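You operate a simulated robot arm through the tools that you are given. There is no shell and no other tool.

Carry out the task below with a simulated two-armed robot. There is one attempt and no reset: what you move stays moved.

## Task
Tip the full yellow scoop back into the jar it came from.
Fine: spill nothing; scoop back, both jars shut. Set down upright: yellow scoop.

It is judged by the outcome, as a careful person would: the job done as asked, and still so three seconds after it is handed in. It fails if anything else is knocked over, pushed out of place, dropped, spilled or broken.

## Robot
Two 7-joint arms with fingered hands on one trunk that stands fixed in place. Base frame: the origin is at the foot of the trunk, x ahead of it, y to its left, z up. Lengths are in m, angles in degrees, forces in N, time in s.
The left shoulder is at [0.07, 0.169, 1.168], the right one opposite. With the tool pointing down near the work surface each hand reaches from about 0.22 to 0.68 m from the base axis, measured 20 degrees to its own side. Payload 3.4 kg a hand.
The TCP of each hand is the grasp point between the finger pads, 0.023 m short of the fingertips. In the tool frame z runs along the fingers and y along their closing line. The gripper opens to 0.116 m; its body begins 0.065 m behind the TCP. The gripper is a hand of 4 fingers: y runs from the thumb to the fingers, the wrist lies at [0, 0, -0.211] in the tool frame, and closing takes about 1.5 s.
Orientation is that of the tool frame in the base frame, as [roll, pitch, yaw] about the fixed x, y, z axes, in that order (R = Rz(yaw) Ry(pitch) Rx(roll)). With the fingers straight down and closing along the base's y, the tool's x points along the base's -x, its y along +y and its z along -z.

## Interface
- The arms move only by the tool arm_command. It takes "left_plan", "right_plan" or both (then of equal length, played together; a hand with none holds still); each is one flat list of numbers, 6 for each row, row after row: the shift along the tool's x, y, z in m, then the turn, a rotation vector about the tool's x, y, z in degrees. In form: [dx, dy, dz, rx, ry, rz, dx, dy, dz, rx, ry, rz, ...]. A call has 1 to 20 rows; each row is the pose to reach, as a shift and turn from the pose commanded when the call began, along the tool's axes at that moment. "left_jaw" and "right_jaw" are, for a hand that has rows, the finger opening in m, from 0 to 0.116, set as the call begins (left out, the last holds). Each row takes 0.2 s and may step no farther than 0.05 m and 8.6 degrees from the row before; otherwise, or with a gripper value out of range, the whole call is refused. Where a pose cannot be reached the arm comes as near as it can. A force on the tool above 40 N (or 10 N above the force at the start of the call, whichever is more), or a blocked arm, ends the call early, and 0.2 s more pass. The fingers move at their own pace (about 0.153 m/s each) and stop on an object; they squeeze with about 24 N. The grip force told is the motor's: it shows also when the fingers shut on nothing. Time passes only in rows, and 0.2 s behind the last, so rows that repeat a pose let the fingers close. It gives the time, the measured TCP pose, the force on the tool (base axes), the opening and the grip force at its end, in the units of the frame above (readings bear some noise), with the torque about the TCP (base axes, N m) and any sound that the robot's microphone picked up.
- Cameras (640 x 400 px; columns grow to the right, rows downward): "scene" is now at [0.1289, -0.0363, 1.3854]; the picture's right is [-0.38, -0.92, 0.00], its down [-0.57, 0.23, -0.79] and it looks along [0.73, -0.30, -0.62] (base axes); focal length 248 px, centre (320, 200). "left" rides on the left gripper at [-0.069, 0.001, -0.09] in its tool frame; the picture's right is [-0.01, -1.00, 0.00], its down [0.79, -0.01, -0.61] and it looks along [0.61, -0.01, 0.79] (tool axes); focal length 251 px, centre (320, 200). "right" rides on the right gripper at [0.069, 0.001, -0.09] in its tool frame; the picture's right is [-0.01, 1.00, 0.00], its down [-0.79, -0.01, -0.61] and it looks along [-0.61, -0.01, 0.79] (tool axes); focal length 251 px, centre (320, 200). There is no depth. A picture from a camera that has moved, and an enlarged one, comes with that camera's place and axes in the base frame and with its lens. The place of the scene camera against the robot may be out by one fixed shift of up to 0.012 m in any direction.
- capture(camera): a new picture of that camera. No time passes.
- raise_lower(by): slides the trunk up (or, below 0, down) by that many m; the arms and the scene camera ride with it, the base frame stays. It gives what a move gives, with no picture.
- finger_targets(finger1, finger2, finger3, thumb_bend, hand): sets how far each is bent, from 0 (flat) to 1 (curled in); at 0.3 the hand is open as for a grip, at 0.7 the pads meet at the TCP. One left out holds its place. A second passes; each finger stops where it meets its share of the squeeze, and holds until it gets a number again. A gripper value or a shape takes the hand back. It gives what a move gives, with no picture; readings hold the bend of each and the force on the fingers (four entries, about 0 where the hand has none), thumb and palm.
- hand_shape(shape, hand): the hand has 4 fingers and takes this shape, open, in about a second: jaw (thumb against the fingers, like two jaws); tri (thumb and two fingers); tip (a fingertip pinch); poke (one finger out to press); point (the index stretched); flat (the hand flat); cup (the hand cupped); fist (a fist). The gripper value then closes the fingers along that shape, each until it touches; the sizes above hold for jaw. It gives what a move gives, with no picture.
- turn_head(pan, tilt): turns the head with the scene camera to pan (to the left, within 86 degrees either way) and tilt (down, from -29 to 69), counted from straight ahead of the robot. It gives what a move gives.
- enlarge(camera, box): a new picture of the part [left, top, right, bottom] of that camera's present view, enlarged. No time passes.
- sign_off(): hands the job in; it is judged then, once.

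Nothing tells you positions but the pictures and the camera data. Unless the task says otherwise, let go and move clear before handing in.

The tools are called after "Request:" as name(argument=value, ...) on one line, values as JSON. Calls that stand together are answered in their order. arm_command: Moves the arms, as the interface text tells. Its arguments: {"type":"object","properties":{"left_plan":{"type":"array","items":{"type":"number"}},"left_jaw":{"type":"number"},"right_plan":{"type":"array","items":{"type":"number"}},"right_jaw":{"type":"number"}},"required":[]} The other tools are called the same way: raise_lower (by) moves the trunk up or down; hand_shape (shape, hand) gives the hand a shape; finger_targets (finger1, finger2, finger3, thumb_bend, hand) moves the fingers one by one; turn_head (pan, tilt) turns the head that bears the scene camera; capture (camera) takes a picture; enlarge (camera, box) takes an enlarged picture of a part of a camera's view; sign_off () hands the job in.

At the start:

```text
t: 0.0
left_ee_pos: [0.4738, 0.0472, 1.1464]
left_tcp_rot: [180.0, 0.0, 180.0]
left_ft_force: [0.4, 0.6, 0.1]
left_moment: [0.01, -0.02, -0.01]
left_width: 0.1158
left_grasp_force: 0.0
left_shape: jaw
left_bend: [0.3, 0.3, 0.3, 0.3]
left_finger forces: [0.0, 0.1, 0.1, 0.0, 0.0, 0.0]
right_ee_pos: [0.3773, -0.2843, 1.2516]
right_tcp_rot: [-179.9, 0.0, 179.9]
right_ft_force: [0.1, -0.4, 0.2]
right_moment: [0.03, -0.01, -0.02]
right_width: 0.1158
right_grasp_force: 0.0
right_shape: jaw
right_bend: [0.3, 0.3, 0.3, 0.3]
right_finger forces: [0.0, 0.0, 0.0, 0.0, 0.1, 0.1]
trunk travel left (down, up): [-0.675, 0.265]
head pan, tilt (commanded): [-22.4, 37.9]
```

scene: 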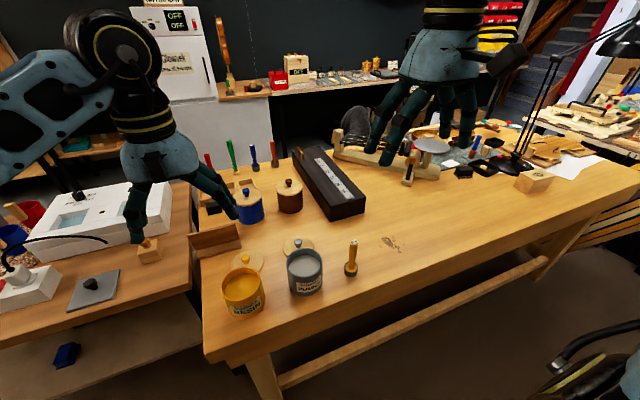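
right: 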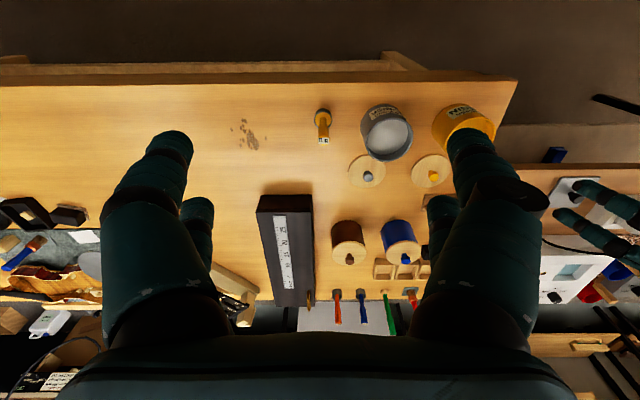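
left: 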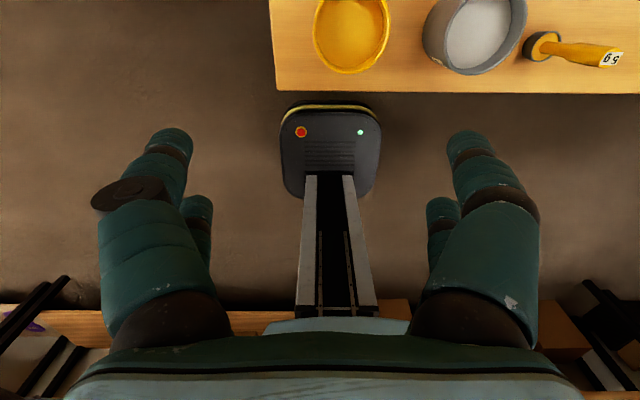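

I see a workbench with two open jars (yellow and grey) with their lids behind them, and a yellow-handled scoop standing upright to the right of the grey jar. I'll look closer before moving anything.

Request:
enlarge(camera="scene", box=[200, 220, 400, 345])

Request:
enlarge(camera="right", box=[300, 80, 540, 230])

Request:
enlarge(camera="left", box=[280, 0, 640, 225])

Request:
enlarge(camera="scene", box=[180, 130, 380, 255])

```text
3.20 times, centred on (300, 282) of scene
camera zoom: at [0.1289, -0.0363, 1.3854], right [-0.38, -0.92, 0.0], down [-0.57, 0.23, -0.79], along [0.73, -0.3, -0.62], focal length 795 px, centre (384, -64)
```

zoom: 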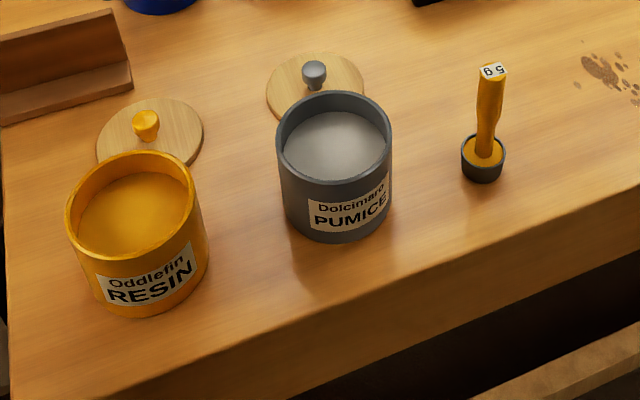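

```text
2.67 times, centred on (420, 155) of right
camera zoom: at [0.31, -0.2842, 1.342], right [0.01, 1.0, 0.0], down [0.79, -0.01, 0.61], along [0.61, -0.01, -0.79], focal length 670 px, centre (53, 320)
```

zoom: 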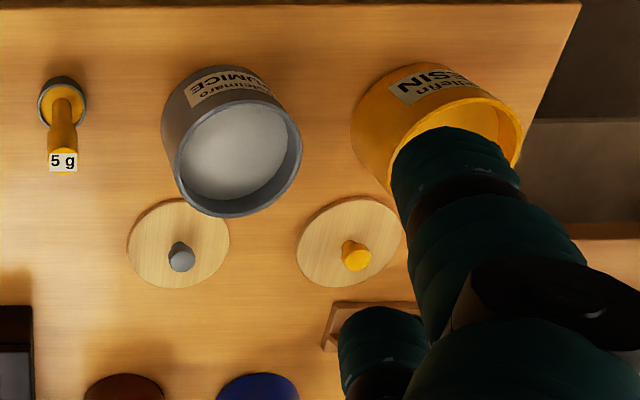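

```text
1.78 times, centred on (460, 112) of left
camera zoom: at [0.542, 0.0477, 1.2365], right [0.01, -1.0, 0.0], down [-0.79, -0.01, 0.61], along [-0.61, -0.01, -0.79], focal length 447 px, centre (71, 356)
```

zoom: 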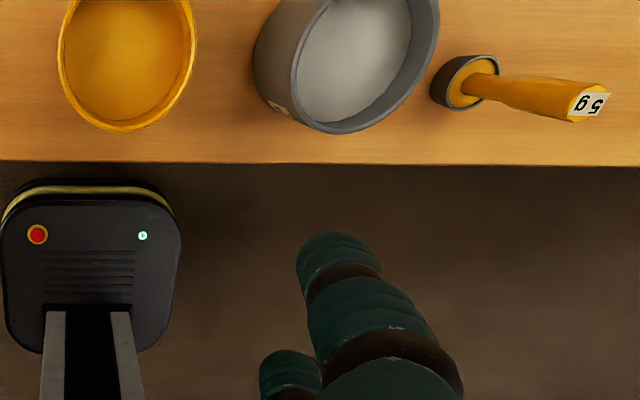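

```text
3.20 times, centred on (280, 192) of scene
camera zoom: at [0.1289, -0.0363, 1.3854], right [-0.38, -0.92, 0.0], down [-0.57, 0.23, -0.79], along [0.73, -0.3, -0.62], focal length 795 px, centre (448, 224)
```

zoom: 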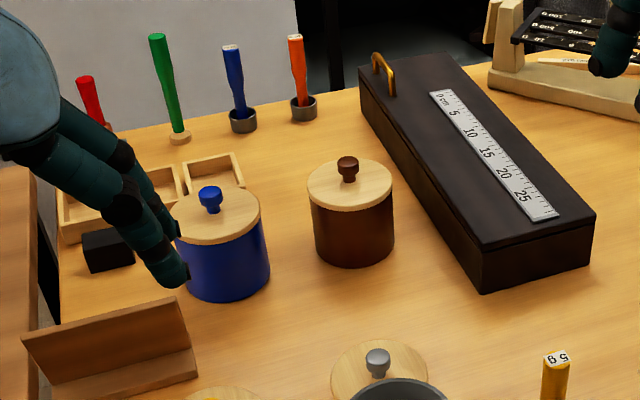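

The scoop is a small dark cup full of yellow powder with an upright yellow handle, and the yellow jar is labelled RESIN. I'll check the powder colour and the hand geometry, and turn the head for a better view of the jars.

Request:
enlarge(camera="scene", box=[320, 225, 384, 265])

Request:
enlarge(camera="scene", box=[350, 0, 550, 190])

Request:
turn_head(pan=-14, tilt=52)

Request:
capture(camera="scene")

```text
10.00 times, centred on (352, 245) of scene
camera zoom: at [0.1289, -0.0363, 1.3854], right [-0.38, -0.92, 0.0], down [-0.57, 0.23, -0.79], along [0.73, -0.3, -0.62], focal length 2485 px, centre (0, -250)
```

zoom: 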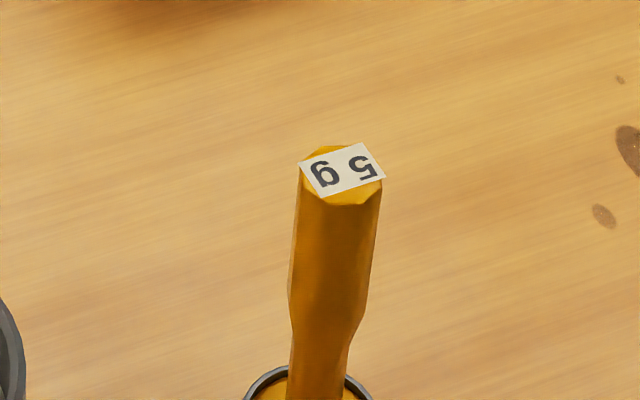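

```text
2.11 times, centred on (450, 95) of scene
camera zoom: at [0.1289, -0.0363, 1.3854], right [-0.38, -0.92, 0.0], down [-0.57, 0.23, -0.79], along [0.73, -0.3, -0.62], focal length 523 px, centre (46, 421)
```

zoom: 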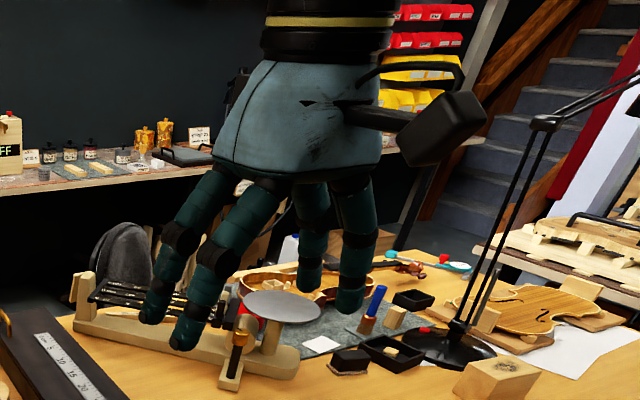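

```text
t: 0.8
left_ee_pos: [0.4739, 0.0474, 1.1476]
left_tcp_rot: [180.0, 0.0, 180.0]
left_ft_force: [0.0, 0.6, 0.3]
left_moment: [-0.01, 0.0, 0.02]
left_width: 0.1159
left_grasp_force: 0.0
left_shape: jaw
left_bend: [0.3, 0.3, 0.3, 0.3]
left_finger forces: [0.0, 0.0, 0.1, 0.0, 0.1, 0.0]
right_ee_pos: [0.3784, -0.2853, 1.2508]
right_tcp_rot: [-179.9, 0.0, 179.9]
right_ft_force: [0.4, -0.5, -0.6]
right_moment: [0.01, 0.02, 0.01]
right_width: 0.1159
right_grasp_force: 0.0
right_shape: jaw
right_bend: [0.3, 0.3, 0.3, 0.3]
right_finger forces: [0.0, 0.0, 0.0, 0.1, 0.0, 0.1]
trunk travel left (down, up): [-0.675, 0.265]
head pan, tilt (commanded): [-14.0, 52.0]
```

```text
taken
camera scene: at [0.1219, -0.0216, 1.3656], right [-0.24, -0.97, 0.0], down [-0.76, 0.19, -0.62], along [0.6, -0.15, -0.79], focal length 248 px, centre (320, 200)
```

scene: 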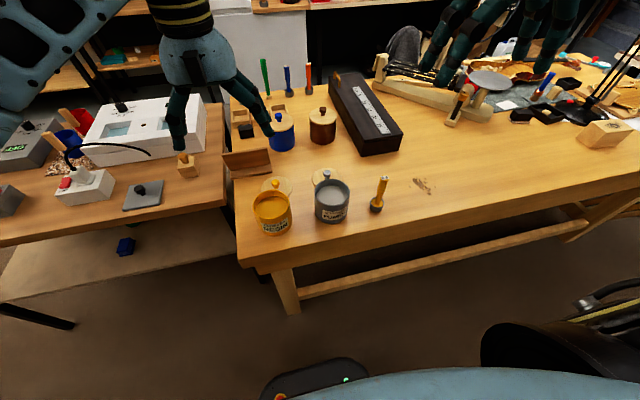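

The scoop holds yellow powder, so it came from the yellow RESIN jar. The table edge is near x≈0.42. I'll first test, in free air, whether the right hand can point forward, since I want to grip the handle from the side and roll the wrist to pour.

Request:
arm_command(right_plan=[-0.01, 0, 0.004, 0, -7.5, 0, -0.02, 0, 0.008, 0, -15, 0, -0.03, 0, 0.012, 0, -22.5, 0, -0.04, 0, 0.016, 0, -30, 0, -0.05, 0, 0.02, 0, -37.5, 0, -0.06, 0, 0.024, 0, -45, 0, -0.07, 0, 0.028, 0, -52.5, 0, -0.08, 0, 0.032, 0, -60, 0, -0.09, 0, 0.036, 0, -67.5, 0, -0.1, 0, 0.04, 0, -75, 0, -0.11, 0, 0.044, 0, -82.5, 0, -0.12, 0, 0.048, 0, -90, 0])

Request:
capture(camera="scene")

Request:
capture(camera="right")

```text
t: 3.4
left_ee_pos: [0.4744, 0.0457, 1.147]
left_tcp_rot: [179.9, 0.0, -180.0]
left_ft_force: [0.0, 0.5, 0.1]
left_moment: [0.01, 0.0, -0.02]
left_width: 0.1158
left_grasp_force: 0.1
left_shape: jaw
left_bend: [0.3, 0.3, 0.3, 0.3]
left_finger forces: [0.0, 0.1, 0.1, 0.1, 0.0, 0.0]
right_ee_pos: [0.5042, -0.2919, 1.2148]
right_tcp_rot: [170.9, 88.6, 170.8]
right_ft_force: [0.5, -0.2, 0.3]
right_moment: [0.01, -0.01, 0.03]
right_width: 0.116
right_grasp_force: 0.0
right_shape: jaw
right_bend: [0.3, 0.3, 0.3, 0.3]
right_finger forces: [0.0, 0.1, 0.0, 0.1, 0.0, 0.0]
right hand out of reach, approached as far as the arm can: row 11, 12
trunk travel left (down, up): [-0.675, 0.265]
head pan, tilt (commanded): [-14.0, 52.0]
```

```text
taken
camera scene: at [0.1221, -0.0232, 1.3655], right [-0.24, -0.97, 0.0], down [-0.76, 0.19, -0.62], along [0.6, -0.15, -0.79], focal length 248 px, centre (320, 200)
```

scene: 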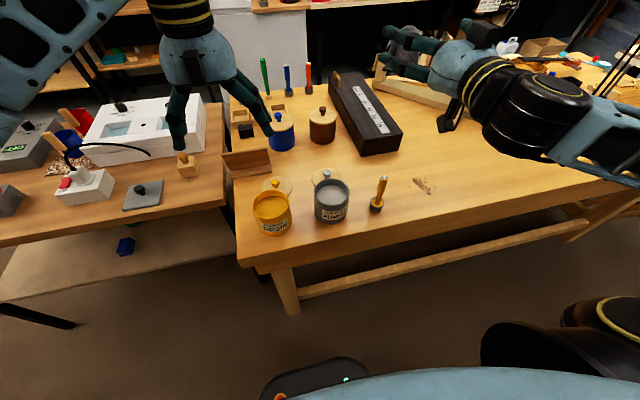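

```text
taken
camera right: at [0.4133, -0.2904, 1.1491], right [0.0, 1.0, 0.01], down [-0.59, -0.01, 0.81], along [0.81, -0.01, 0.59], focal length 251 px, centre (320, 200)
```

right: 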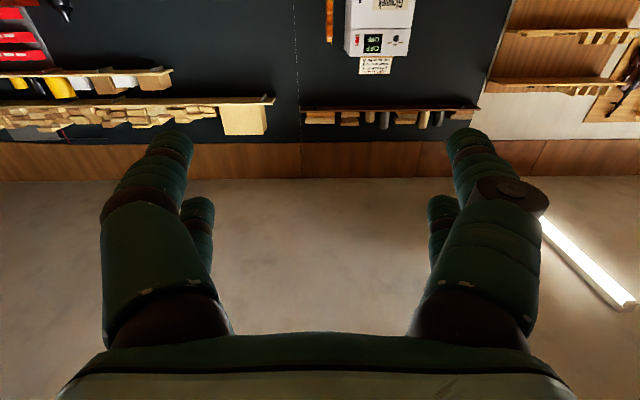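

The hand can point forward (pitch ~89°). Next I'll test the wrist-roll range in free air by turning about the tool axis.

Request:
arm_command(right_plan=[0, 0, 0, 0, 0, -8, 0, 0, 0, 0, 0, -16, 0, 0, 0, 0, 0, -24, 0, 0, 0, 0, 0, -32, 0, 0, 0, 0, 0, -40, 0, 0, 0, 0, 0, -48, 0, 0, 0, 0, 0, -56, 0, 0, 0, 0, 0, -64, 0, 0, 0, 0, 0, -72, 0, 0, 0, 0, 0, -80, 0, 0, 0, 0, 0, -88, 0, 0, 0, 0, 0, -96, 0, 0, 0, 0, 0, -104, 0, 0, 0, 0, 0, -112, 0, 0, 0, 0, 0, -120])

Request:
capture(camera="scene")

```text
t: 6.6
left_ee_pos: [0.4745, 0.0469, 1.1483]
left_tcp_rot: [180.0, 0.0, 179.9]
left_ft_force: [0.5, -0.2, 0.4]
left_moment: [0.02, 0.0, -0.05]
left_width: 0.1158
left_grasp_force: 0.0
left_shape: jaw
left_bend: [0.3, 0.3, 0.3, 0.3]
left_finger forces: [0.1, 0.0, 0.0, 0.0, 0.0, 0.0]
right_ee_pos: [0.5045, -0.291, 1.2142]
right_tcp_rot: [-90.2, -30.1, -89.9]
right_ft_force: [-0.3, -0.7, 0.3]
right_moment: [0.02, 0.0, 0.0]
right_width: 0.1161
right_grasp_force: 0.0
right_shape: jaw
right_bend: [0.3, 0.3, 0.3, 0.3]
right_finger forces: [0.0, 0.1, 0.0, 0.0, 0.1, 0.0]
right hand out of reach, approached as far as the arm can: row 1, 2, 4, 5, 6, 7, 8, 9, 10, 11, 12, 13, 14, 15
trunk travel left (down, up): [-0.675, 0.265]
head pan, tilt (commanded): [-14.0, 52.0]
```

```text
taken
camera scene: at [0.1219, -0.0216, 1.3655], right [-0.24, -0.97, 0.0], down [-0.76, 0.19, -0.62], along [0.6, -0.15, -0.79], focal length 248 px, centre (320, 200)
```

scene: 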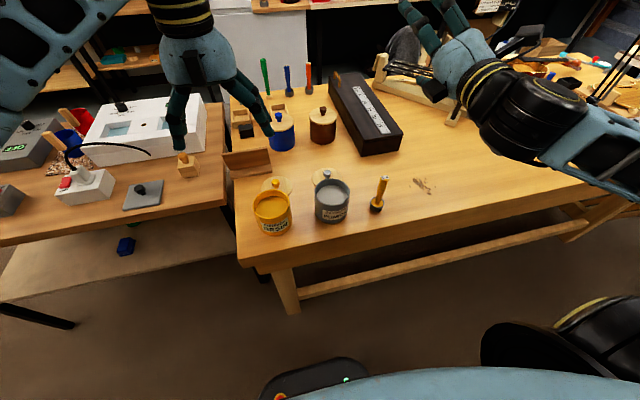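

The roll to −120° works. Next I'll use the left wrist camera, tipped to look straight down, to measure where the jars, lids and scoop are.

Request:
arm_command(left_plan=[-0.01, -0.02, 0, 0, -6.5, 0, -0.02, -0.04, 0, 0, -13, 0, -0.03, -0.06, 0, 0, -19.5, 0, -0.04, -0.08, 0, 0, -26, 0, -0.05, -0.1, 0, 0, -32.5, 0, -0.06, -0.12, 0, 0, -38, 0, -0.06, -0.12, 0, 0, -38, 0])

Request:
capture(camera="left")

Request:
capture(camera="scene")

```text
t: 8.2
left_ee_pos: [0.5333, -0.0743, 1.1477]
left_tcp_rot: [180.0, 38.1, -180.0]
left_ft_force: [0.0, 0.3, 0.8]
left_moment: [-0.01, -0.03, 0.03]
left_width: 0.1159
left_grasp_force: 0.0
left_shape: jaw
left_bend: [0.3, 0.3, 0.3, 0.3]
left_finger forces: [0.1, 0.0, 0.1, 0.1, 0.0, 0.0]
right_ee_pos: [0.5046, -0.2907, 1.2162]
right_tcp_rot: [-90.3, -30.0, -89.9]
right_ft_force: [-0.3, -0.1, -0.2]
right_moment: [0.01, -0.02, 0.01]
right_width: 0.116
right_grasp_force: 0.0
right_shape: jaw
right_bend: [0.3, 0.3, 0.3, 0.3]
right_finger forces: [0.0, 0.0, 0.0, 0.0, 0.1, 0.0]
trunk travel left (down, up): [-0.675, 0.265]
head pan, tilt (commanded): [-14.0, 52.0]
```

```text
taken
camera left: at [0.5315, -0.0741, 1.2604], right [0.01, -1.0, 0.01], down [-1.0, -0.01, -0.01], along [0.01, -0.01, -1.0], focal length 251 px, centre (320, 200)
```

left: 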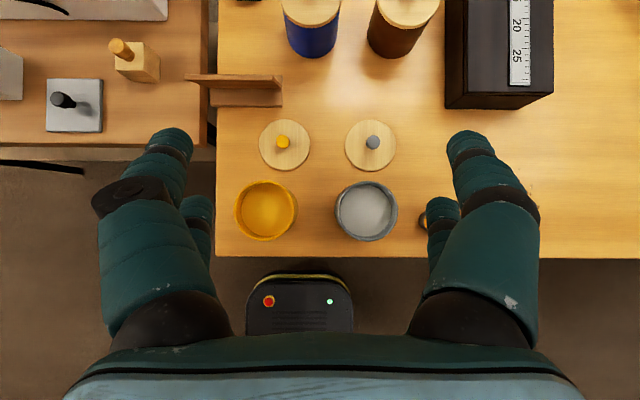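

```text
taken
camera scene: at [0.1219, -0.0211, 1.3655], right [-0.24, -0.97, 0.0], down [-0.76, 0.19, -0.62], along [0.6, -0.15, -0.79], focal length 248 px, centre (320, 200)
```

scene: 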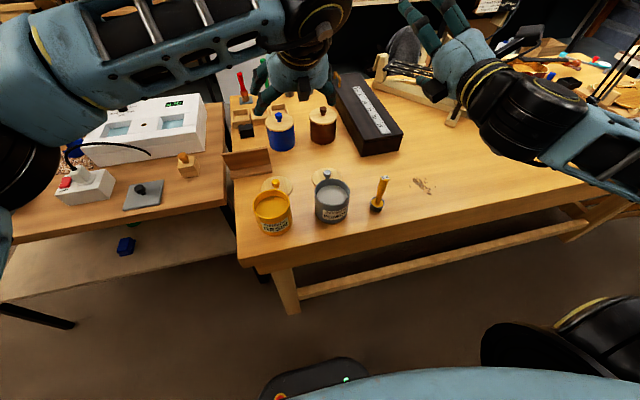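

This is a good top-down view. I'll enlarge it for precise measurement.

Request:
enlarge(camera="left", box=[220, 110, 420, 250])

Request:
enlarge(camera="left", box=[400, 190, 480, 250])

```text
2.86 times, centred on (320, 180) of left
camera zoom: at [0.5315, -0.0741, 1.2604], right [0.01, -1.0, 0.01], down [-1.0, -0.01, -0.01], along [0.01, -0.01, -1.0], focal length 718 px, centre (320, 257)
```

zoom: 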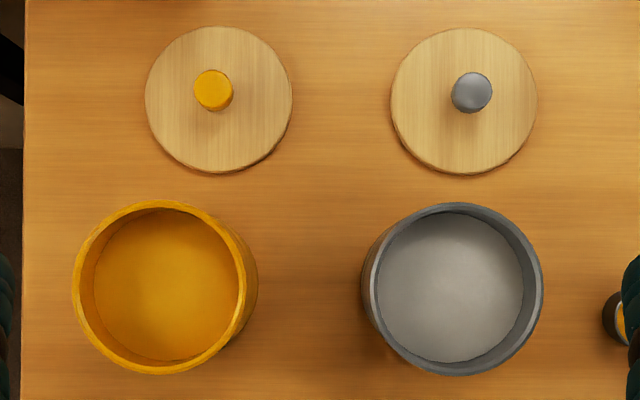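

```text
6.67 times, centred on (440, 220) of left
camera zoom: at [0.5315, -0.0741, 1.2604], right [0.01, -1.0, 0.01], down [-1.0, -0.01, -0.01], along [0.01, -0.01, -1.0], focal length 1676 px, centre (-480, 67)
```

zoom: 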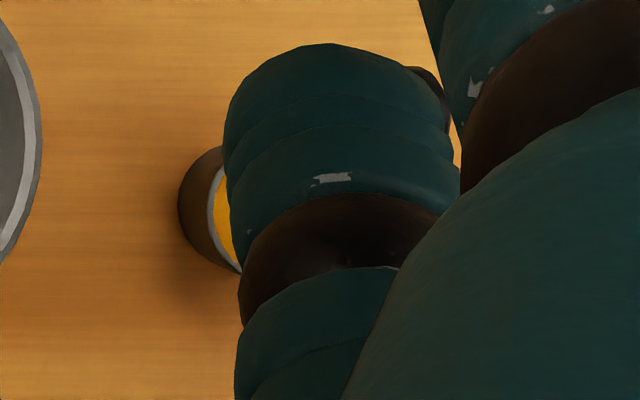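

I'll move the right hand out to the side (rolling it back to zero) so the left camera can shift for a stereo measurement.

Request:
arm_command(right_plan=[0.0065, 0.00375, 0, 0, 0, 7.5, 0.013, 0.0075, 0, 0, 0, 15, 0.0195, 0.01125, 0, 0, 0, 22.5, 0.026, 0.015, 0, 0, 0, 30, 0.0325, 0.01875, 0, 0, 0, 37.5, 0.039, 0.0225, 0, 0, 0, 45, 0.0455, 0.02625, 0, 0, 0, 52.5, 0.052, 0.03, 0, 0, 0, 60, 0.0585, 0.03375, 0, 0, 0, 67.5, 0.065, 0.0375, 0, 0, 0, 75, 0.0715, 0.04125, 0, 0, 0, 82.5, 0.078, 0.045, 0, 0, 0, 90, 0.0845, 0.04875, 0, 0, 0, 97.5, 0.091, 0.0525, 0, 0, 0, 105, 0.0975, 0.05625, 0, 0, 0, 112.5, 0.104, 0.06, 0, 0, 0, 120])

Request:
arm_command(left_plan=[0, -0.03, 0, 0, 0, 0, 0, -0.06, 0, 0, 0, 0, 0, -0.09, 0, 0, 0, 0, 0, -0.11, 0, 0, 0, 0, 0, -0.11, 0, 0, 0, 0])

Request:
capture(camera="left")

Request:
enlarge(camera="left", box=[220, 110, 420, 250])

```text
t: 11.6
left_ee_pos: [0.5326, -0.0756, 1.1489]
left_tcp_rot: [-180.0, 38.0, -179.9]
left_ft_force: [0.5, 1.1, 0.6]
left_moment: [-0.01, 0.04, 0.0]
left_width: 0.1158
left_grasp_force: 0.0
left_shape: jaw
left_bend: [0.3, 0.3, 0.3, 0.3]
left_finger forces: [0.0, 0.0, 0.1, 0.0, 0.1, 0.0]
right_ee_pos: [0.5039, -0.4118, 1.2168]
right_tcp_rot: [94.1, 89.8, 94.0]
right_ft_force: [-1.1, 0.9, 0.3]
right_moment: [-0.01, -0.01, -0.03]
right_width: 0.1159
right_grasp_force: 0.0
right_shape: jaw
right_bend: [0.3, 0.3, 0.3, 0.3]
right_finger forces: [0.0, 0.1, 0.0, 0.0, 0.1, 0.0]
trunk travel left (down, up): [-0.675, 0.265]
head pan, tilt (commanded): [-14.0, 52.0]
```

```text
t: 12.8
left_ee_pos: [0.5315, -0.1733, 1.1481]
left_tcp_rot: [180.0, 37.9, -179.9]
left_ft_force: [-0.2, 0.4, -0.3]
left_moment: [-0.01, -0.01, 0.02]
left_width: 0.116
left_grasp_force: 0.0
left_shape: jaw
left_bend: [0.3, 0.3, 0.3, 0.3]
left_finger forces: [0.0, 0.0, 0.1, 0.0, 0.0, 0.0]
left hand out of reach, approached as far as the arm can: row 4, 5
right_ee_pos: [0.5023, -0.4109, 1.2169]
right_tcp_rot: [-86.2, 90.0, -86.1]
right_ft_force: [-0.1, -0.1, 0.4]
right_moment: [0.0, -0.04, 0.02]
right_width: 0.116
right_grasp_force: 0.0
right_shape: jaw
right_bend: [0.3, 0.3, 0.3, 0.3]
right_finger forces: [0.1, 0.0, 0.0, 0.1, 0.0, 0.1]
trunk travel left (down, up): [-0.675, 0.265]
head pan, tilt (commanded): [-14.0, 52.0]
```

```text
taken
camera left: at [0.5304, -0.1725, 1.2615], right [0.01, -1.0, 0.01], down [-1.0, -0.01, -0.01], along [0.01, -0.01, -1.0], focal length 251 px, centre (320, 200)
```

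left: 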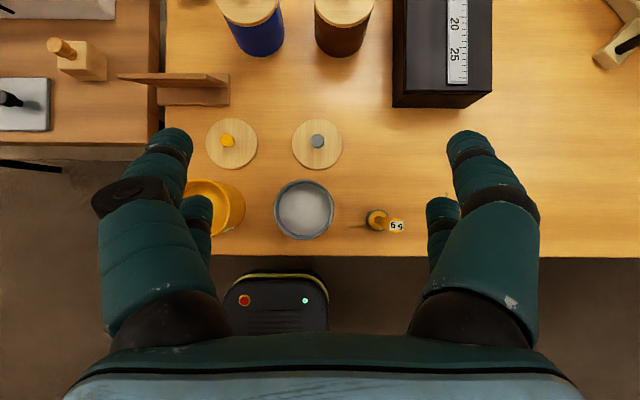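

```text
2.86 times, centred on (320, 180) of left
camera zoom: at [0.5304, -0.1725, 1.2615], right [0.01, -1.0, 0.01], down [-1.0, -0.01, -0.01], along [0.01, -0.01, -1.0], focal length 718 px, centre (320, 257)
```

zoom: 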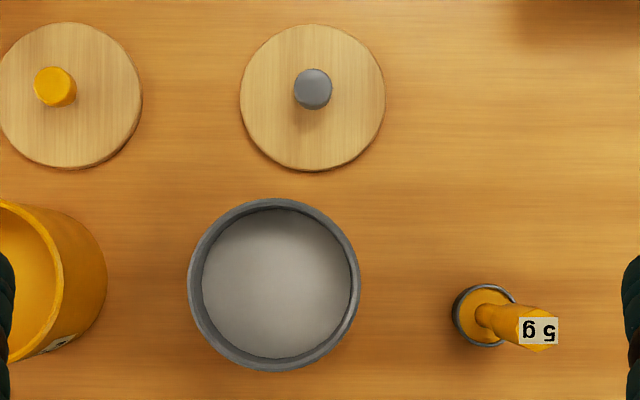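

Stereo gives the yellow jar at about (0.519, 0.010), the grey jar at (0.519, −0.151), and both rims at z≈0.876. The lids are at about (0.638, −0.011) and (0.639, −0.170), the scoop is at about (0.4995, −0.279) with its handle top at z≈0.92, and the table is near z≈0.785. I'll park the left arm out to the left.

Request:
arm_command(left_plan=[0.006, 0.036, -0.0095, 0, 2.7, 0, 0.012, 0.072, -0.019, 0, 5.4, 0, 0.018, 0.108, -0.0285, 0, 8.1, 0, 0.025, 0.144, -0.038, 0, 10.8, 0, 0.031, 0.18, -0.047, 0, 13.5, 0, 0.037, 0.216, -0.0565, 0, 16.2, 0, 0.0435, 0.252, -0.066, 0, 18.9, 0, 0.05, 0.288, -0.0755, 0, 21.6, 0, 0.056, 0.324, -0.085, 0, 24.3, 0, 0.062, 0.36, -0.094, 0, 27, 0, 0.068, 0.396, -0.1035, 0, 29.7, 0, 0.0745, 0.432, -0.113, 0, 32.4, 0, 0.081, 0.468, -0.1225, 0, 35.1, 0, 0.0874, 0.5, -0.1318, 0, 38, 0, 0.0874, 0.5, -0.1318, 0, 38, 0])

Request:
capture(camera="scene")

Request:
enlarge(camera="scene", box=[230, 160, 430, 285])

```text
t: 16.0
left_ee_pos: [0.3837, 0.3302, 1.1988]
left_tcp_rot: [179.9, -0.1, -180.0]
left_ft_force: [0.3, -0.4, -0.1]
left_moment: [0.01, 0.01, 0.01]
left_width: 0.116
left_grasp_force: 0.0
left_shape: jaw
left_bend: [0.3, 0.3, 0.3, 0.3]
left_finger forces: [0.1, 0.0, 0.0, 0.1, 0.1, 0.0]
right_ee_pos: [0.5043, -0.4114, 1.2166]
right_tcp_rot: [-46.7, 90.0, -46.9]
right_ft_force: [0.4, -0.3, 0.1]
right_moment: [-0.01, -0.02, 0.03]
right_width: 0.116
right_grasp_force: 0.0
right_shape: jaw
right_bend: [0.3, 0.3, 0.3, 0.3]
right_finger forces: [0.0, 0.0, 0.1, 0.1, 0.1, 0.0]
trunk travel left (down, up): [-0.675, 0.265]
head pan, tilt (commanded): [-14.0, 52.0]
```

```text
taken
camera scene: at [0.1224, -0.022, 1.3654], right [-0.24, -0.97, 0.0], down [-0.76, 0.19, -0.62], along [0.6, -0.15, -0.79], focal length 248 px, centre (320, 200)
```

scene: 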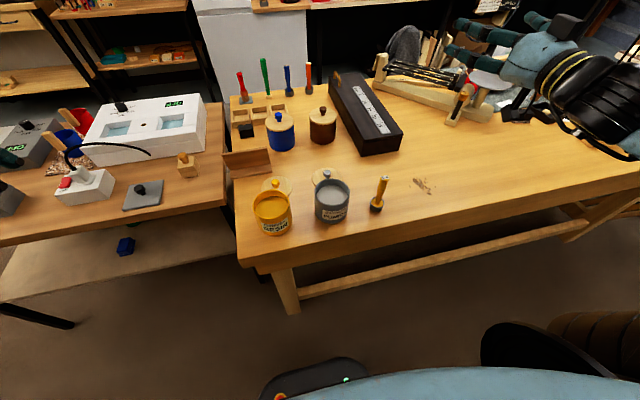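

```text
3.20 times, centred on (330, 222) of scene
camera zoom: at [0.1224, -0.022, 1.3654], right [-0.24, -0.97, 0.0], down [-0.76, 0.19, -0.62], along [0.6, -0.15, -0.79], focal length 795 px, centre (288, 128)
```

zoom: 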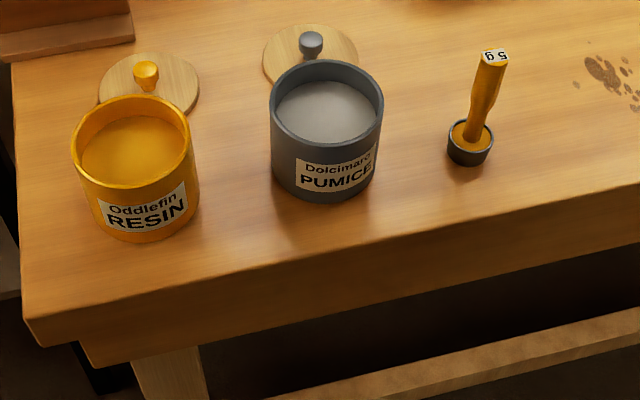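

The scene camera agrees with my estimates to about 7 mm. Before approaching, I'll look at the right hand's pinch shapes to pick one that suits the slim handle.

Request:
arm_command(right_plan=[0, 0, 0, 0, 0, 0, 0, 0, 0, 0, 0, 0, 0, 0, 0, 0, 0, 0, 0, 0, 0, 0, 0, 0, 0, 0, 0, 0, 0, 0, 0, 0, 0, 0, 0, 0], right_jaw=0.02)

Request:
capture(camera="right")

Request:
hand_shape(shape="tri", hand="right")

Request:
capture(camera="right")

Request:
hand_shape(shape="tip", hand="right")

Request:
capture(camera="right")

```text
t: 17.4
left_ee_pos: [0.3833, 0.3288, 1.199]
left_tcp_rot: [-179.9, 0.0, -179.9]
left_ft_force: [-0.8, -0.1, 0.1]
left_moment: [-0.01, -0.03, 0.01]
left_width: 0.1155
left_grasp_force: 0.0
left_shape: jaw
left_bend: [0.3, 0.3, 0.3, 0.3]
left_finger forces: [0.0, 0.0, 0.1, 0.0, 0.0, 0.0]
right_ee_pos: [0.5046, -0.4115, 1.2154]
right_tcp_rot: [-10.0, 90.0, -10.0]
right_ft_force: [0.1, -0.6, 0.3]
right_moment: [-0.01, -0.01, 0.0]
right_width: 0.0205
right_grasp_force: 0.1
right_shape: jaw
right_bend: [0.73, 0.73, 0.73, 0.76]
right_finger forces: [0.0, 0.0, 0.0, 0.1, 0.0, 0.1]
trunk travel left (down, up): [-0.675, 0.265]
head pan, tilt (commanded): [-14.0, 52.0]
```

```text
taken
camera right: at [0.4143, -0.41, 1.1484], right [0.0, 1.0, 0.01], down [-0.61, -0.01, 0.79], along [0.79, -0.01, 0.61], focal length 251 px, centre (320, 200)
```

right: 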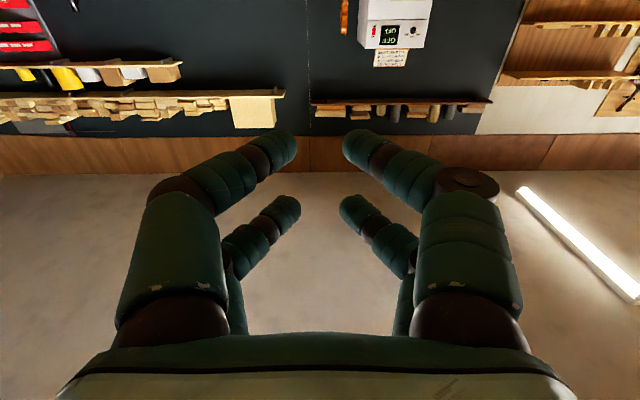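

```text
t: 18.3
left_ee_pos: [0.3838, 0.3297, 1.1979]
left_tcp_rot: [-179.9, 0.1, -180.0]
left_ft_force: [-0.6, -0.6, -0.3]
left_moment: [-0.02, 0.01, 0.0]
left_width: 0.116
left_grasp_force: 0.1
left_shape: jaw
left_bend: [0.3, 0.3, 0.3, 0.3]
left_finger forces: [0.0, 0.0, 0.0, 0.0, 0.0, 0.0]
right_ee_pos: [0.5038, -0.4113, 1.2166]
right_tcp_rot: [-6.7, 89.9, -6.7]
right_ft_force: [0.0, -0.3, 0.0]
right_moment: [-0.02, -0.01, 0.0]
right_width: 0.116
right_grasp_force: 0.2
right_shape: tri
right_bend: [0.3, 0.3, 0.3, 0.3]
right_finger forces: [0.1, 0.0, 0.0, 0.0, 0.1, 0.0]
trunk travel left (down, up): [-0.675, 0.265]
head pan, tilt (commanded): [-14.0, 52.0]
```

```text
taken
camera right: at [0.4144, -0.4101, 1.1484], right [0.0, 1.0, 0.01], down [-0.61, -0.01, 0.79], along [0.79, -0.01, 0.61], focal length 251 px, centre (320, 200)
```

right: 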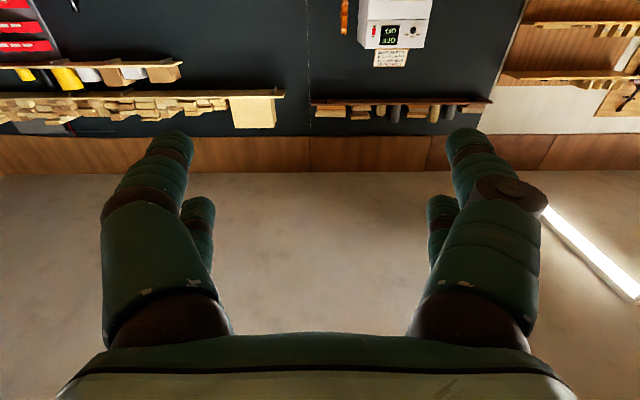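

```text
t: 19.2
left_ee_pos: [0.3835, 0.3295, 1.1975]
left_tcp_rot: [180.0, 0.0, -180.0]
left_ft_force: [0.3, -0.2, -0.4]
left_moment: [-0.02, 0.0, -0.02]
left_width: 0.1161
left_grasp_force: 0.1
left_shape: jaw
left_bend: [0.3, 0.3, 0.3, 0.3]
left_finger forces: [0.0, 0.1, 0.0, 0.1, 0.1, 0.0]
right_ee_pos: [0.5042, -0.411, 1.2154]
right_tcp_rot: [170.7, 89.9, 170.7]
right_ft_force: [-0.7, -0.2, 0.1]
right_moment: [0.05, 0.05, -0.01]
right_width: 0.1162
right_grasp_force: 0.0
right_shape: tip
right_bend: [0.3, 0.3, 0.3, 0.3]
right_finger forces: [0.0, 0.1, 0.1, 0.1, 0.0, 0.0]
trunk travel left (down, up): [-0.675, 0.265]
head pan, tilt (commanded): [-14.0, 52.0]
```

```text
taken
camera right: at [0.4144, -0.4101, 1.1484], right [0.0, 1.0, 0.01], down [-0.61, -0.01, 0.79], along [0.79, -0.01, 0.61], focal length 251 px, centre (320, 200)
```

right: 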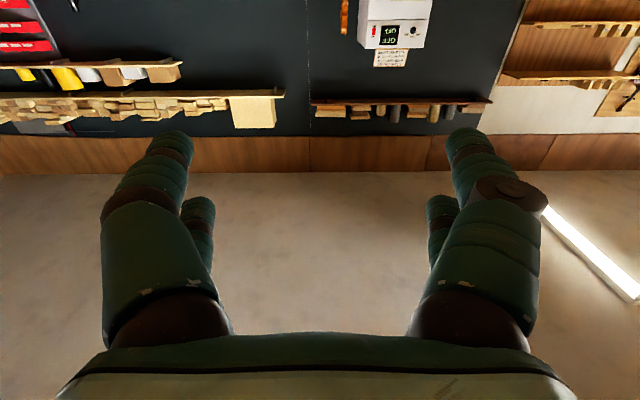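

The open shapes look alike, so I'll close each one in the air to see which fingers actually move.

Request:
arm_command(right_plan=[0, 0, 0, 0, 0, 0, 0, 0, 0, 0, 0, 0, 0, 0, 0, 0, 0, 0, 0, 0, 0, 0, 0, 0, 0, 0, 0, 0, 0, 0, 0, 0, 0, 0, 0, 0], right_jaw=0.02)

Request:
capture(camera="right")

Request:
hand_shape(shape="tri", hand="right")

Request:
arm_command(right_plan=[0, 0, 0, 0, 0, 0, 0, 0, 0, 0, 0, 0, 0, 0, 0, 0, 0, 0, 0, 0, 0, 0, 0, 0, 0, 0, 0, 0, 0, 0, 0, 0, 0, 0, 0, 0], right_jaw=0.02)

Request:
capture(camera="right")

```text
t: 20.6
left_ee_pos: [0.3831, 0.3294, 1.1976]
left_tcp_rot: [-180.0, 0.0, -180.0]
left_ft_force: [-0.6, 0.1, -1.2]
left_moment: [-0.01, -0.01, 0.0]
left_width: 0.1156
left_grasp_force: 0.0
left_shape: jaw
left_bend: [0.3, 0.3, 0.3, 0.3]
left_finger forces: [0.0, 0.0, 0.0, 0.0, 0.1, 0.1]
right_ee_pos: [0.5038, -0.4118, 1.2152]
right_tcp_rot: [164.7, 89.9, 164.5]
right_ft_force: [0.2, -0.8, -0.6]
right_moment: [0.02, -0.04, -0.03]
right_width: 0.02
right_grasp_force: 0.1
right_shape: tip
right_bend: [0.73, 0.73, 0.73, 0.76]
right_finger forces: [0.0, 0.0, 0.0, 0.0, 0.0, 0.0]
trunk travel left (down, up): [-0.675, 0.265]
head pan, tilt (commanded): [-14.0, 52.0]
```

```text
taken
camera right: at [0.4144, -0.4101, 1.1484], right [0.0, 1.0, 0.01], down [-0.61, -0.01, 0.79], along [0.79, -0.01, 0.61], focal length 251 px, centre (320, 200)
```

right: 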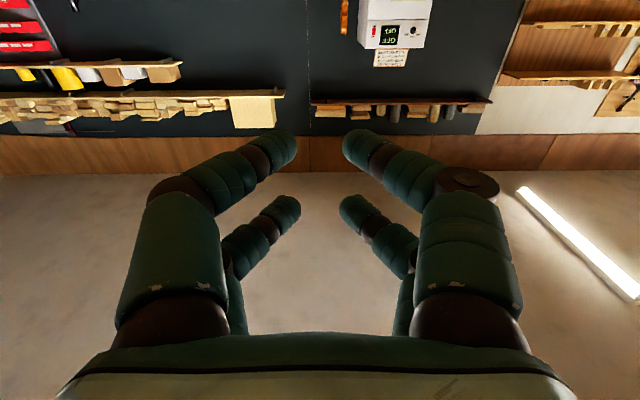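

```text
t: 21.5
left_ee_pos: [0.3823, 0.3296, 1.1983]
left_tcp_rot: [-180.0, 0.1, -180.0]
left_ft_force: [0.2, 0.6, -0.2]
left_moment: [-0.02, 0.02, -0.02]
left_width: 0.1159
left_grasp_force: 0.2
left_shape: jaw
left_bend: [0.3, 0.3, 0.3, 0.3]
left_finger forces: [0.0, 0.0, 0.0, 0.0, 0.0, 0.0]
right_ee_pos: [0.5024, -0.4104, 1.2162]
right_tcp_rot: [175.7, 90.0, 175.7]
right_ft_force: [-0.3, 0.2, 0.4]
right_moment: [-0.02, -0.01, -0.01]
right_width: 0.116
right_grasp_force: 0.0
right_shape: tri
right_bend: [0.3, 0.3, 0.3, 0.3]
right_finger forces: [0.0, 0.0, 0.0, 0.1, 0.0, 0.0]
trunk travel left (down, up): [-0.675, 0.265]
head pan, tilt (commanded): [-14.0, 52.0]
```

```text
t: 22.9
left_ee_pos: [0.3844, 0.3296, 1.1973]
left_tcp_rot: [-180.0, 0.0, -180.0]
left_ft_force: [-0.1, -0.7, 0.3]
left_moment: [-0.01, -0.01, 0.04]
left_width: 0.1158
left_grasp_force: 0.0
left_shape: jaw
left_bend: [0.3, 0.3, 0.3, 0.3]
left_finger forces: [0.1, 0.0, 0.0, 0.0, 0.0, 0.0]
right_ee_pos: [0.5038, -0.4102, 1.2152]
right_tcp_rot: [175.6, 90.0, 175.6]
right_ft_force: [0.6, 0.2, 0.2]
right_moment: [0.02, 0.01, -0.02]
right_width: 0.0203
right_grasp_force: 0.0
right_shape: tri
right_bend: [0.73, 0.73, 0.73, 0.76]
right_finger forces: [0.0, 0.0, 0.0, 0.0, 0.1, 0.0]
trunk travel left (down, up): [-0.675, 0.265]
head pan, tilt (commanded): [-14.0, 52.0]
```

```text
taken
camera right: at [0.4144, -0.4101, 1.1484], right [0.0, 1.0, 0.01], down [-0.61, -0.01, 0.79], along [0.79, -0.01, 0.61], focal length 251 px, centre (320, 200)
```

right: 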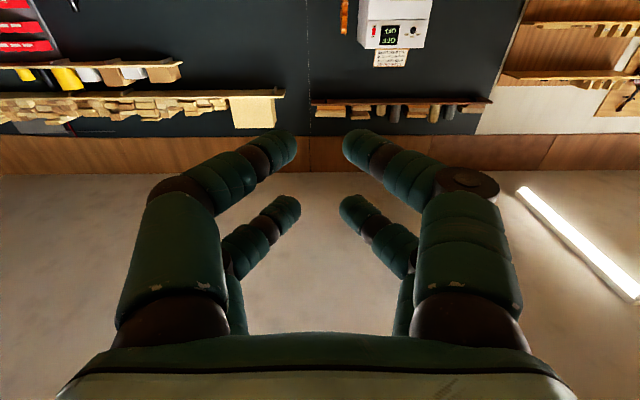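

All the shapes close the same way: two finger pairs about ±0.02 m apart along tool x. I'll use the jaw shape on the thick upper handle, at z≈0.89. I'll rehearse the whole pick-and-pour motion 0.25 m higher in free air, then lower the trunk and repeat it.

Request:
hand_shape(shape="jaw", hand="right")

Request:
arm_command(right_plan=[0.0095, 0.0165, -0.0006, 0, 1.5, 0, 0.019, 0.033, -0.0011, 0, 3, 0, 0.0285, 0.0495, -0.0017, 0, 4.5, 0, 0.038, 0.066, -0.0023, 0, 6, 0, 0.0475, 0.0825, -0.0028, 0, 7.5, 0, 0.057, 0.099, -0.0034, 0, 9, 0, 0.0665, 0.1155, -0.004, 0, 10.5, 0, 0.076, 0.132, -0.0045, 0, 12, 0, 0.076, 0.132, -0.0045, 0, 12, 0], right_jaw=0.08)

Request:
capture(camera="right")

Request:
capture(camera="scene")

```text
t: 23.8
left_ee_pos: [0.382, 0.3293, 1.1985]
left_tcp_rot: [-179.9, -0.1, -179.9]
left_ft_force: [-0.7, 0.2, -0.4]
left_moment: [0.01, 0.01, -0.03]
left_width: 0.116
left_grasp_force: 0.2
left_shape: jaw
left_bend: [0.3, 0.3, 0.3, 0.3]
left_finger forces: [0.1, 0.0, 0.0, 0.1, 0.0, 0.1]
right_ee_pos: [0.5045, -0.4115, 1.2166]
right_tcp_rot: [-5.1, 90.0, -5.1]
right_ft_force: [-0.3, 1.2, -1.1]
right_moment: [-0.01, 0.02, -0.01]
right_width: 0.1162
right_grasp_force: 0.0
right_shape: jaw
right_bend: [0.3, 0.3, 0.3, 0.3]
right_finger forces: [0.1, 0.0, 0.1, 0.1, 0.1, 0.0]
trunk travel left (down, up): [-0.675, 0.265]
head pan, tilt (commanded): [-14.0, 52.0]
```

```text
t: 25.8
left_ee_pos: [0.3828, 0.3287, 1.1997]
left_tcp_rot: [-180.0, 0.0, -179.9]
left_ft_force: [0.4, 0.0, 0.4]
left_moment: [-0.01, -0.02, -0.02]
left_width: 0.1159
left_grasp_force: 0.0
left_shape: jaw
left_bend: [0.3, 0.3, 0.3, 0.3]
left_finger forces: [0.0, 0.0, 0.0, 0.0, 0.0, 0.1]
right_ee_pos: [0.5067, -0.2811, 1.1401]
right_tcp_rot: [179.9, 78.0, 179.8]
right_ft_force: [-1.0, 0.1, 0.1]
right_moment: [0.01, 0.01, 0.01]
right_width: 0.0808
right_grasp_force: 0.2
right_shape: jaw
right_bend: [0.67, 0.67, 0.67, 0.67]
right_finger forces: [0.1, 0.1, 0.0, 0.1, 0.0, 0.0]
right hand out of reach, approached as far as the arm can: row 8, 9
trunk travel left (down, up): [-0.675, 0.265]
head pan, tilt (commanded): [-14.0, 52.0]
```

```text
taken
camera right: at [0.4049, -0.2804, 1.0919], right [0.0, 1.0, 0.01], down [-0.43, -0.01, 0.9], along [0.9, -0.01, 0.43], focal length 251 px, centre (320, 200)
```

right: 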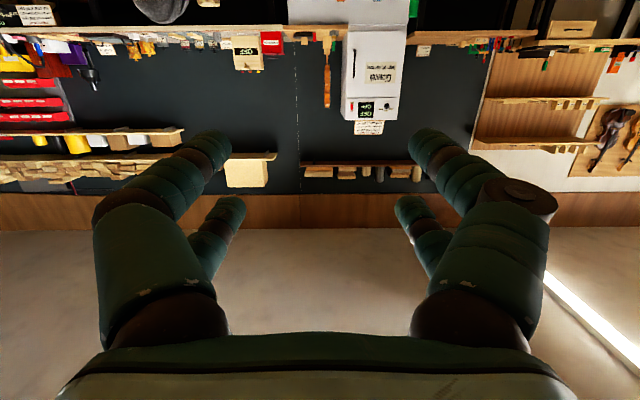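

```text
taken
camera scene: at [0.1214, -0.0217, 1.3656], right [-0.24, -0.97, 0.0], down [-0.76, 0.19, -0.62], along [0.6, -0.15, -0.79], focal length 248 px, centre (320, 200)
```

scene: 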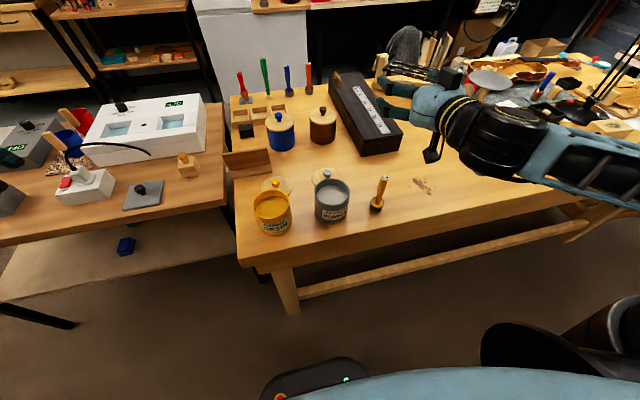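

At this height the arm is folded too tightly, and x stops at 0.507 instead of 0.4995. Lower down the wrist is farther from the shoulder, so I'll descend to z≈1.02, still above the scoop, and check.

Request:
arm_command(right_plan=[0.0294, 0, 0.00625, 0, 0, 0, 0.0587, 0, 0.0125, 0, 0, 0, 0.088, 0, 0.01875, 0, 0, 0, 0.1174, 0, 0.025, 0, 0, 0, 0.1174, 0, 0.025, 0, 0, 0])

Request:
capture(camera="scene")

```text
t: 27.0
left_ee_pos: [0.3831, 0.3304, 1.1992]
left_tcp_rot: [-180.0, 0.0, -180.0]
left_ft_force: [0.3, 0.6, -0.2]
left_moment: [-0.01, -0.02, 0.0]
left_width: 0.1158
left_grasp_force: 0.1
left_shape: jaw
left_bend: [0.3, 0.3, 0.3, 0.3]
left_finger forces: [0.0, 0.0, 0.0, 0.0, 0.0, 0.0]
right_ee_pos: [0.5075, -0.2818, 1.1284]
right_tcp_rot: [180.0, 78.0, -180.0]
right_ft_force: [-0.2, 0.9, 0.1]
right_moment: [-0.02, 0.01, -0.01]
right_width: 0.0803
right_grasp_force: 0.1
right_shape: jaw
right_bend: [0.67, 0.67, 0.67, 0.67]
right_finger forces: [0.1, 0.0, 0.0, 0.0, 0.1, 0.0]
right hand out of reach, approached as far as the arm can: row 1, 2, 3, 4, 5
trunk travel left (down, up): [-0.675, 0.265]
head pan, tilt (commanded): [-14.0, 52.0]
```

```text
taken
camera scene: at [0.1218, -0.0215, 1.3655], right [-0.24, -0.97, 0.0], down [-0.76, 0.19, -0.62], along [0.6, -0.15, -0.79], focal length 248 px, centre (320, 200)
```

scene: 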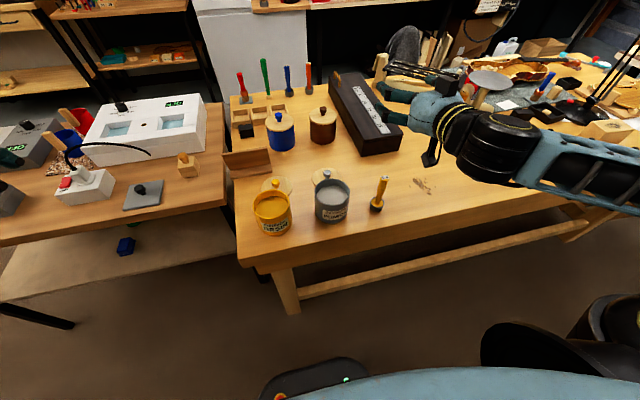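

The straight-forward heading folds the arm too tightly. I'll yaw the hand about 40° to its left, which puts the wrist farther out to the right, and check whether it can descend then.

Request:
arm_command(right_plan=[0, 0, 0, -6.5, 0, -1.4, 0, 0, 0, -13, 0, -2.8, 0, 0, 0, -19.5, 0, -4.1, 0, 0, 0, -26, 0, -5.5, 0, 0, 0, -32.5, 0, -6.9, 0, 0, 0, -39.1, 0, -8.3, 0, 0, 0, -39.1, 0, -8.3])

Request:
capture(camera="scene")

```text
t: 28.6
left_ee_pos: [0.3823, 0.329, 1.1993]
left_tcp_rot: [-180.0, 0.0, 180.0]
left_ft_force: [0.1, -0.1, 0.2]
left_moment: [-0.01, 0.01, -0.01]
left_width: 0.1159
left_grasp_force: 0.0
left_shape: jaw
left_bend: [0.3, 0.3, 0.3, 0.3]
left_finger forces: [0.0, 0.0, 0.1, 0.0, 0.0, 0.1]
right_ee_pos: [0.5121, -0.2772, 1.1281]
right_tcp_rot: [-179.8, 78.1, -139.8]
right_ft_force: [0.8, -0.1, 0.4]
right_moment: [0.0, -0.01, -0.04]
right_width: 0.0804
right_grasp_force: 0.0
right_shape: jaw
right_bend: [0.67, 0.67, 0.67, 0.67]
right_finger forces: [0.1, 0.1, 0.0, 0.1, 0.0, 0.1]
right hand out of reach, approached as far as the arm can: row 5
trunk travel left (down, up): [-0.675, 0.265]
head pan, tilt (commanded): [-14.0, 52.0]
```

```text
taken
camera scene: at [0.1213, -0.0224, 1.3656], right [-0.24, -0.97, 0.0], down [-0.76, 0.19, -0.62], along [0.6, -0.15, -0.79], focal length 248 px, centre (320, 200)
```

scene: 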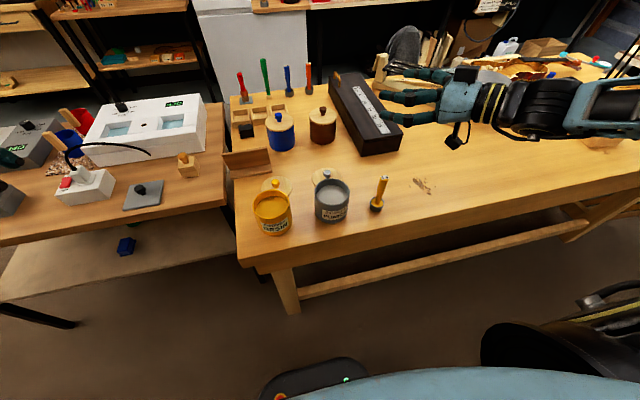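

With a 40° yaw it's nearly clear of its limit. I'll descend toward z=1.0 above the scoop.

Request:
arm_command(right_plan=[0.032, 0.0016, 0.004, 0, 0, 0, 0.064, 0.0032, 0.008, 0, 0, 0, 0.096, 0.0049, 0.012, 0, 0, 0, 0.1275, 0.0065, 0.016, 0, 0, 0, 0.1275, 0.0065, 0.016, 0, 0, 0])

Request:
capture(camera="scene")

```text
t: 29.8
left_ee_pos: [0.3819, 0.3299, 1.199]
left_tcp_rot: [179.9, -0.1, -180.0]
left_ft_force: [0.9, 0.6, 0.0]
left_moment: [-0.01, 0.03, 0.01]
left_width: 0.1156
left_grasp_force: 0.1
left_shape: jaw
left_bend: [0.3, 0.3, 0.3, 0.3]
left_finger forces: [0.1, 0.1, 0.0, 0.1, 0.0, 0.1]
right_ee_pos: [0.4986, -0.2753, 1.0023]
right_tcp_rot: [-179.8, 78.0, -139.9]
right_ft_force: [-0.5, 0.8, -0.5]
right_moment: [-0.02, -0.01, 0.02]
right_width: 0.0803
right_grasp_force: 0.0
right_shape: jaw
right_bend: [0.67, 0.67, 0.67, 0.67]
right_finger forces: [0.0, 0.0, 0.0, 0.1, 0.1, 0.0]
trunk travel left (down, up): [-0.675, 0.265]
head pan, tilt (commanded): [-14.0, 52.0]
```

```text
taken
camera scene: at [0.1214, -0.0212, 1.3656], right [-0.24, -0.97, 0.0], down [-0.76, 0.19, -0.62], along [0.6, -0.15, -0.79], focal length 248 px, centre (320, 200)
```

scene: 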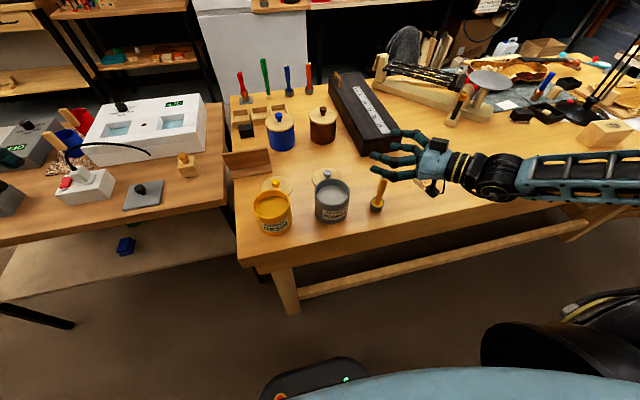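

It reaches here without trouble. Next I'll dry-run the carry to above the yellow jar (empty hand, z≈1.06), turning the heading back to straight ahead.

Request:
arm_command(right_plan=[-0.00833, 0.01697, 0.01508, 3.26, 0, 0.69, -0.01665, 0.03393, 0.03015, 6.52, 0, 1.38, -0.02498, 0.0509, 0.04523, 9.78, 0, 2.08, -0.0333, 0.06787, 0.0603, 13.03, 0, 2.77, -0.04163, 0.08483, 0.07538, 16.29, 0, 3.46, -0.04995, 0.1018, 0.09045, 19.55, 0, 4.15, -0.05828, 0.11877, 0.10553, 22.81, 0, 4.84, -0.0666, 0.13573, 0.1206, 26.07, 0, 5.53, -0.07493, 0.1527, 0.13568, 29.33, 0, 6.23, -0.08325, 0.16967, 0.15075, 32.58, 0, 6.92, -0.09158, 0.18663, 0.16583, 35.84, 0, 7.61, -0.0999, 0.2036, 0.1809, 39.1, 0, 8.3, -0.0999, 0.2036, 0.1809, 39.1, 0, 8.3])

Request:
capture(camera="scene")

```text
t: 32.6
left_ee_pos: [0.3828, 0.3283, 1.1987]
left_tcp_rot: [179.9, 0.1, 179.9]
left_ft_force: [0.2, -0.9, 0.4]
left_moment: [0.02, 0.02, 0.0]
left_width: 0.116
left_grasp_force: 0.0
left_shape: jaw
left_bend: [0.3, 0.3, 0.3, 0.3]
left_finger forces: [0.0, 0.1, 0.0, 0.0, 0.0, 0.0]
right_ee_pos: [0.5247, 0.0066, 1.0612]
right_tcp_rot: [179.9, 78.0, 179.8]
right_ft_force: [1.1, -0.2, -0.4]
right_moment: [0.01, 0.01, -0.02]
right_width: 0.0801
right_grasp_force: 0.1
right_shape: jaw
right_bend: [0.67, 0.67, 0.67, 0.67]
right_finger forces: [0.1, 0.1, 0.0, 0.1, 0.1, 0.1]
right hand out of reach, approached as far as the arm can: row 2, 3
trunk travel left (down, up): [-0.675, 0.265]
head pan, tilt (commanded): [-14.0, 52.0]
```

```text
taken
camera scene: at [0.1218, -0.0224, 1.3655], right [-0.24, -0.97, 0.0], down [-0.76, 0.19, -0.62], along [0.6, -0.15, -0.79], focal length 248 px, centre (320, 200)
```

scene: 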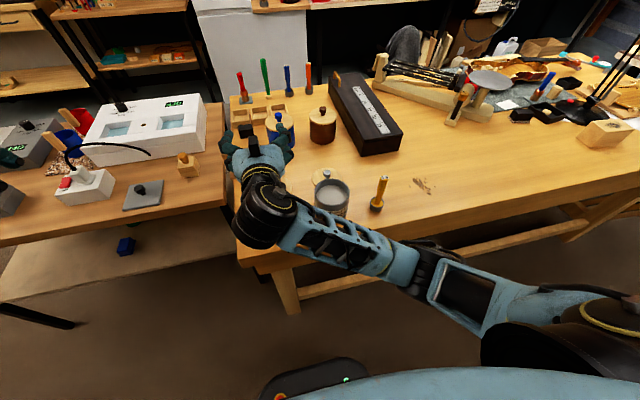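

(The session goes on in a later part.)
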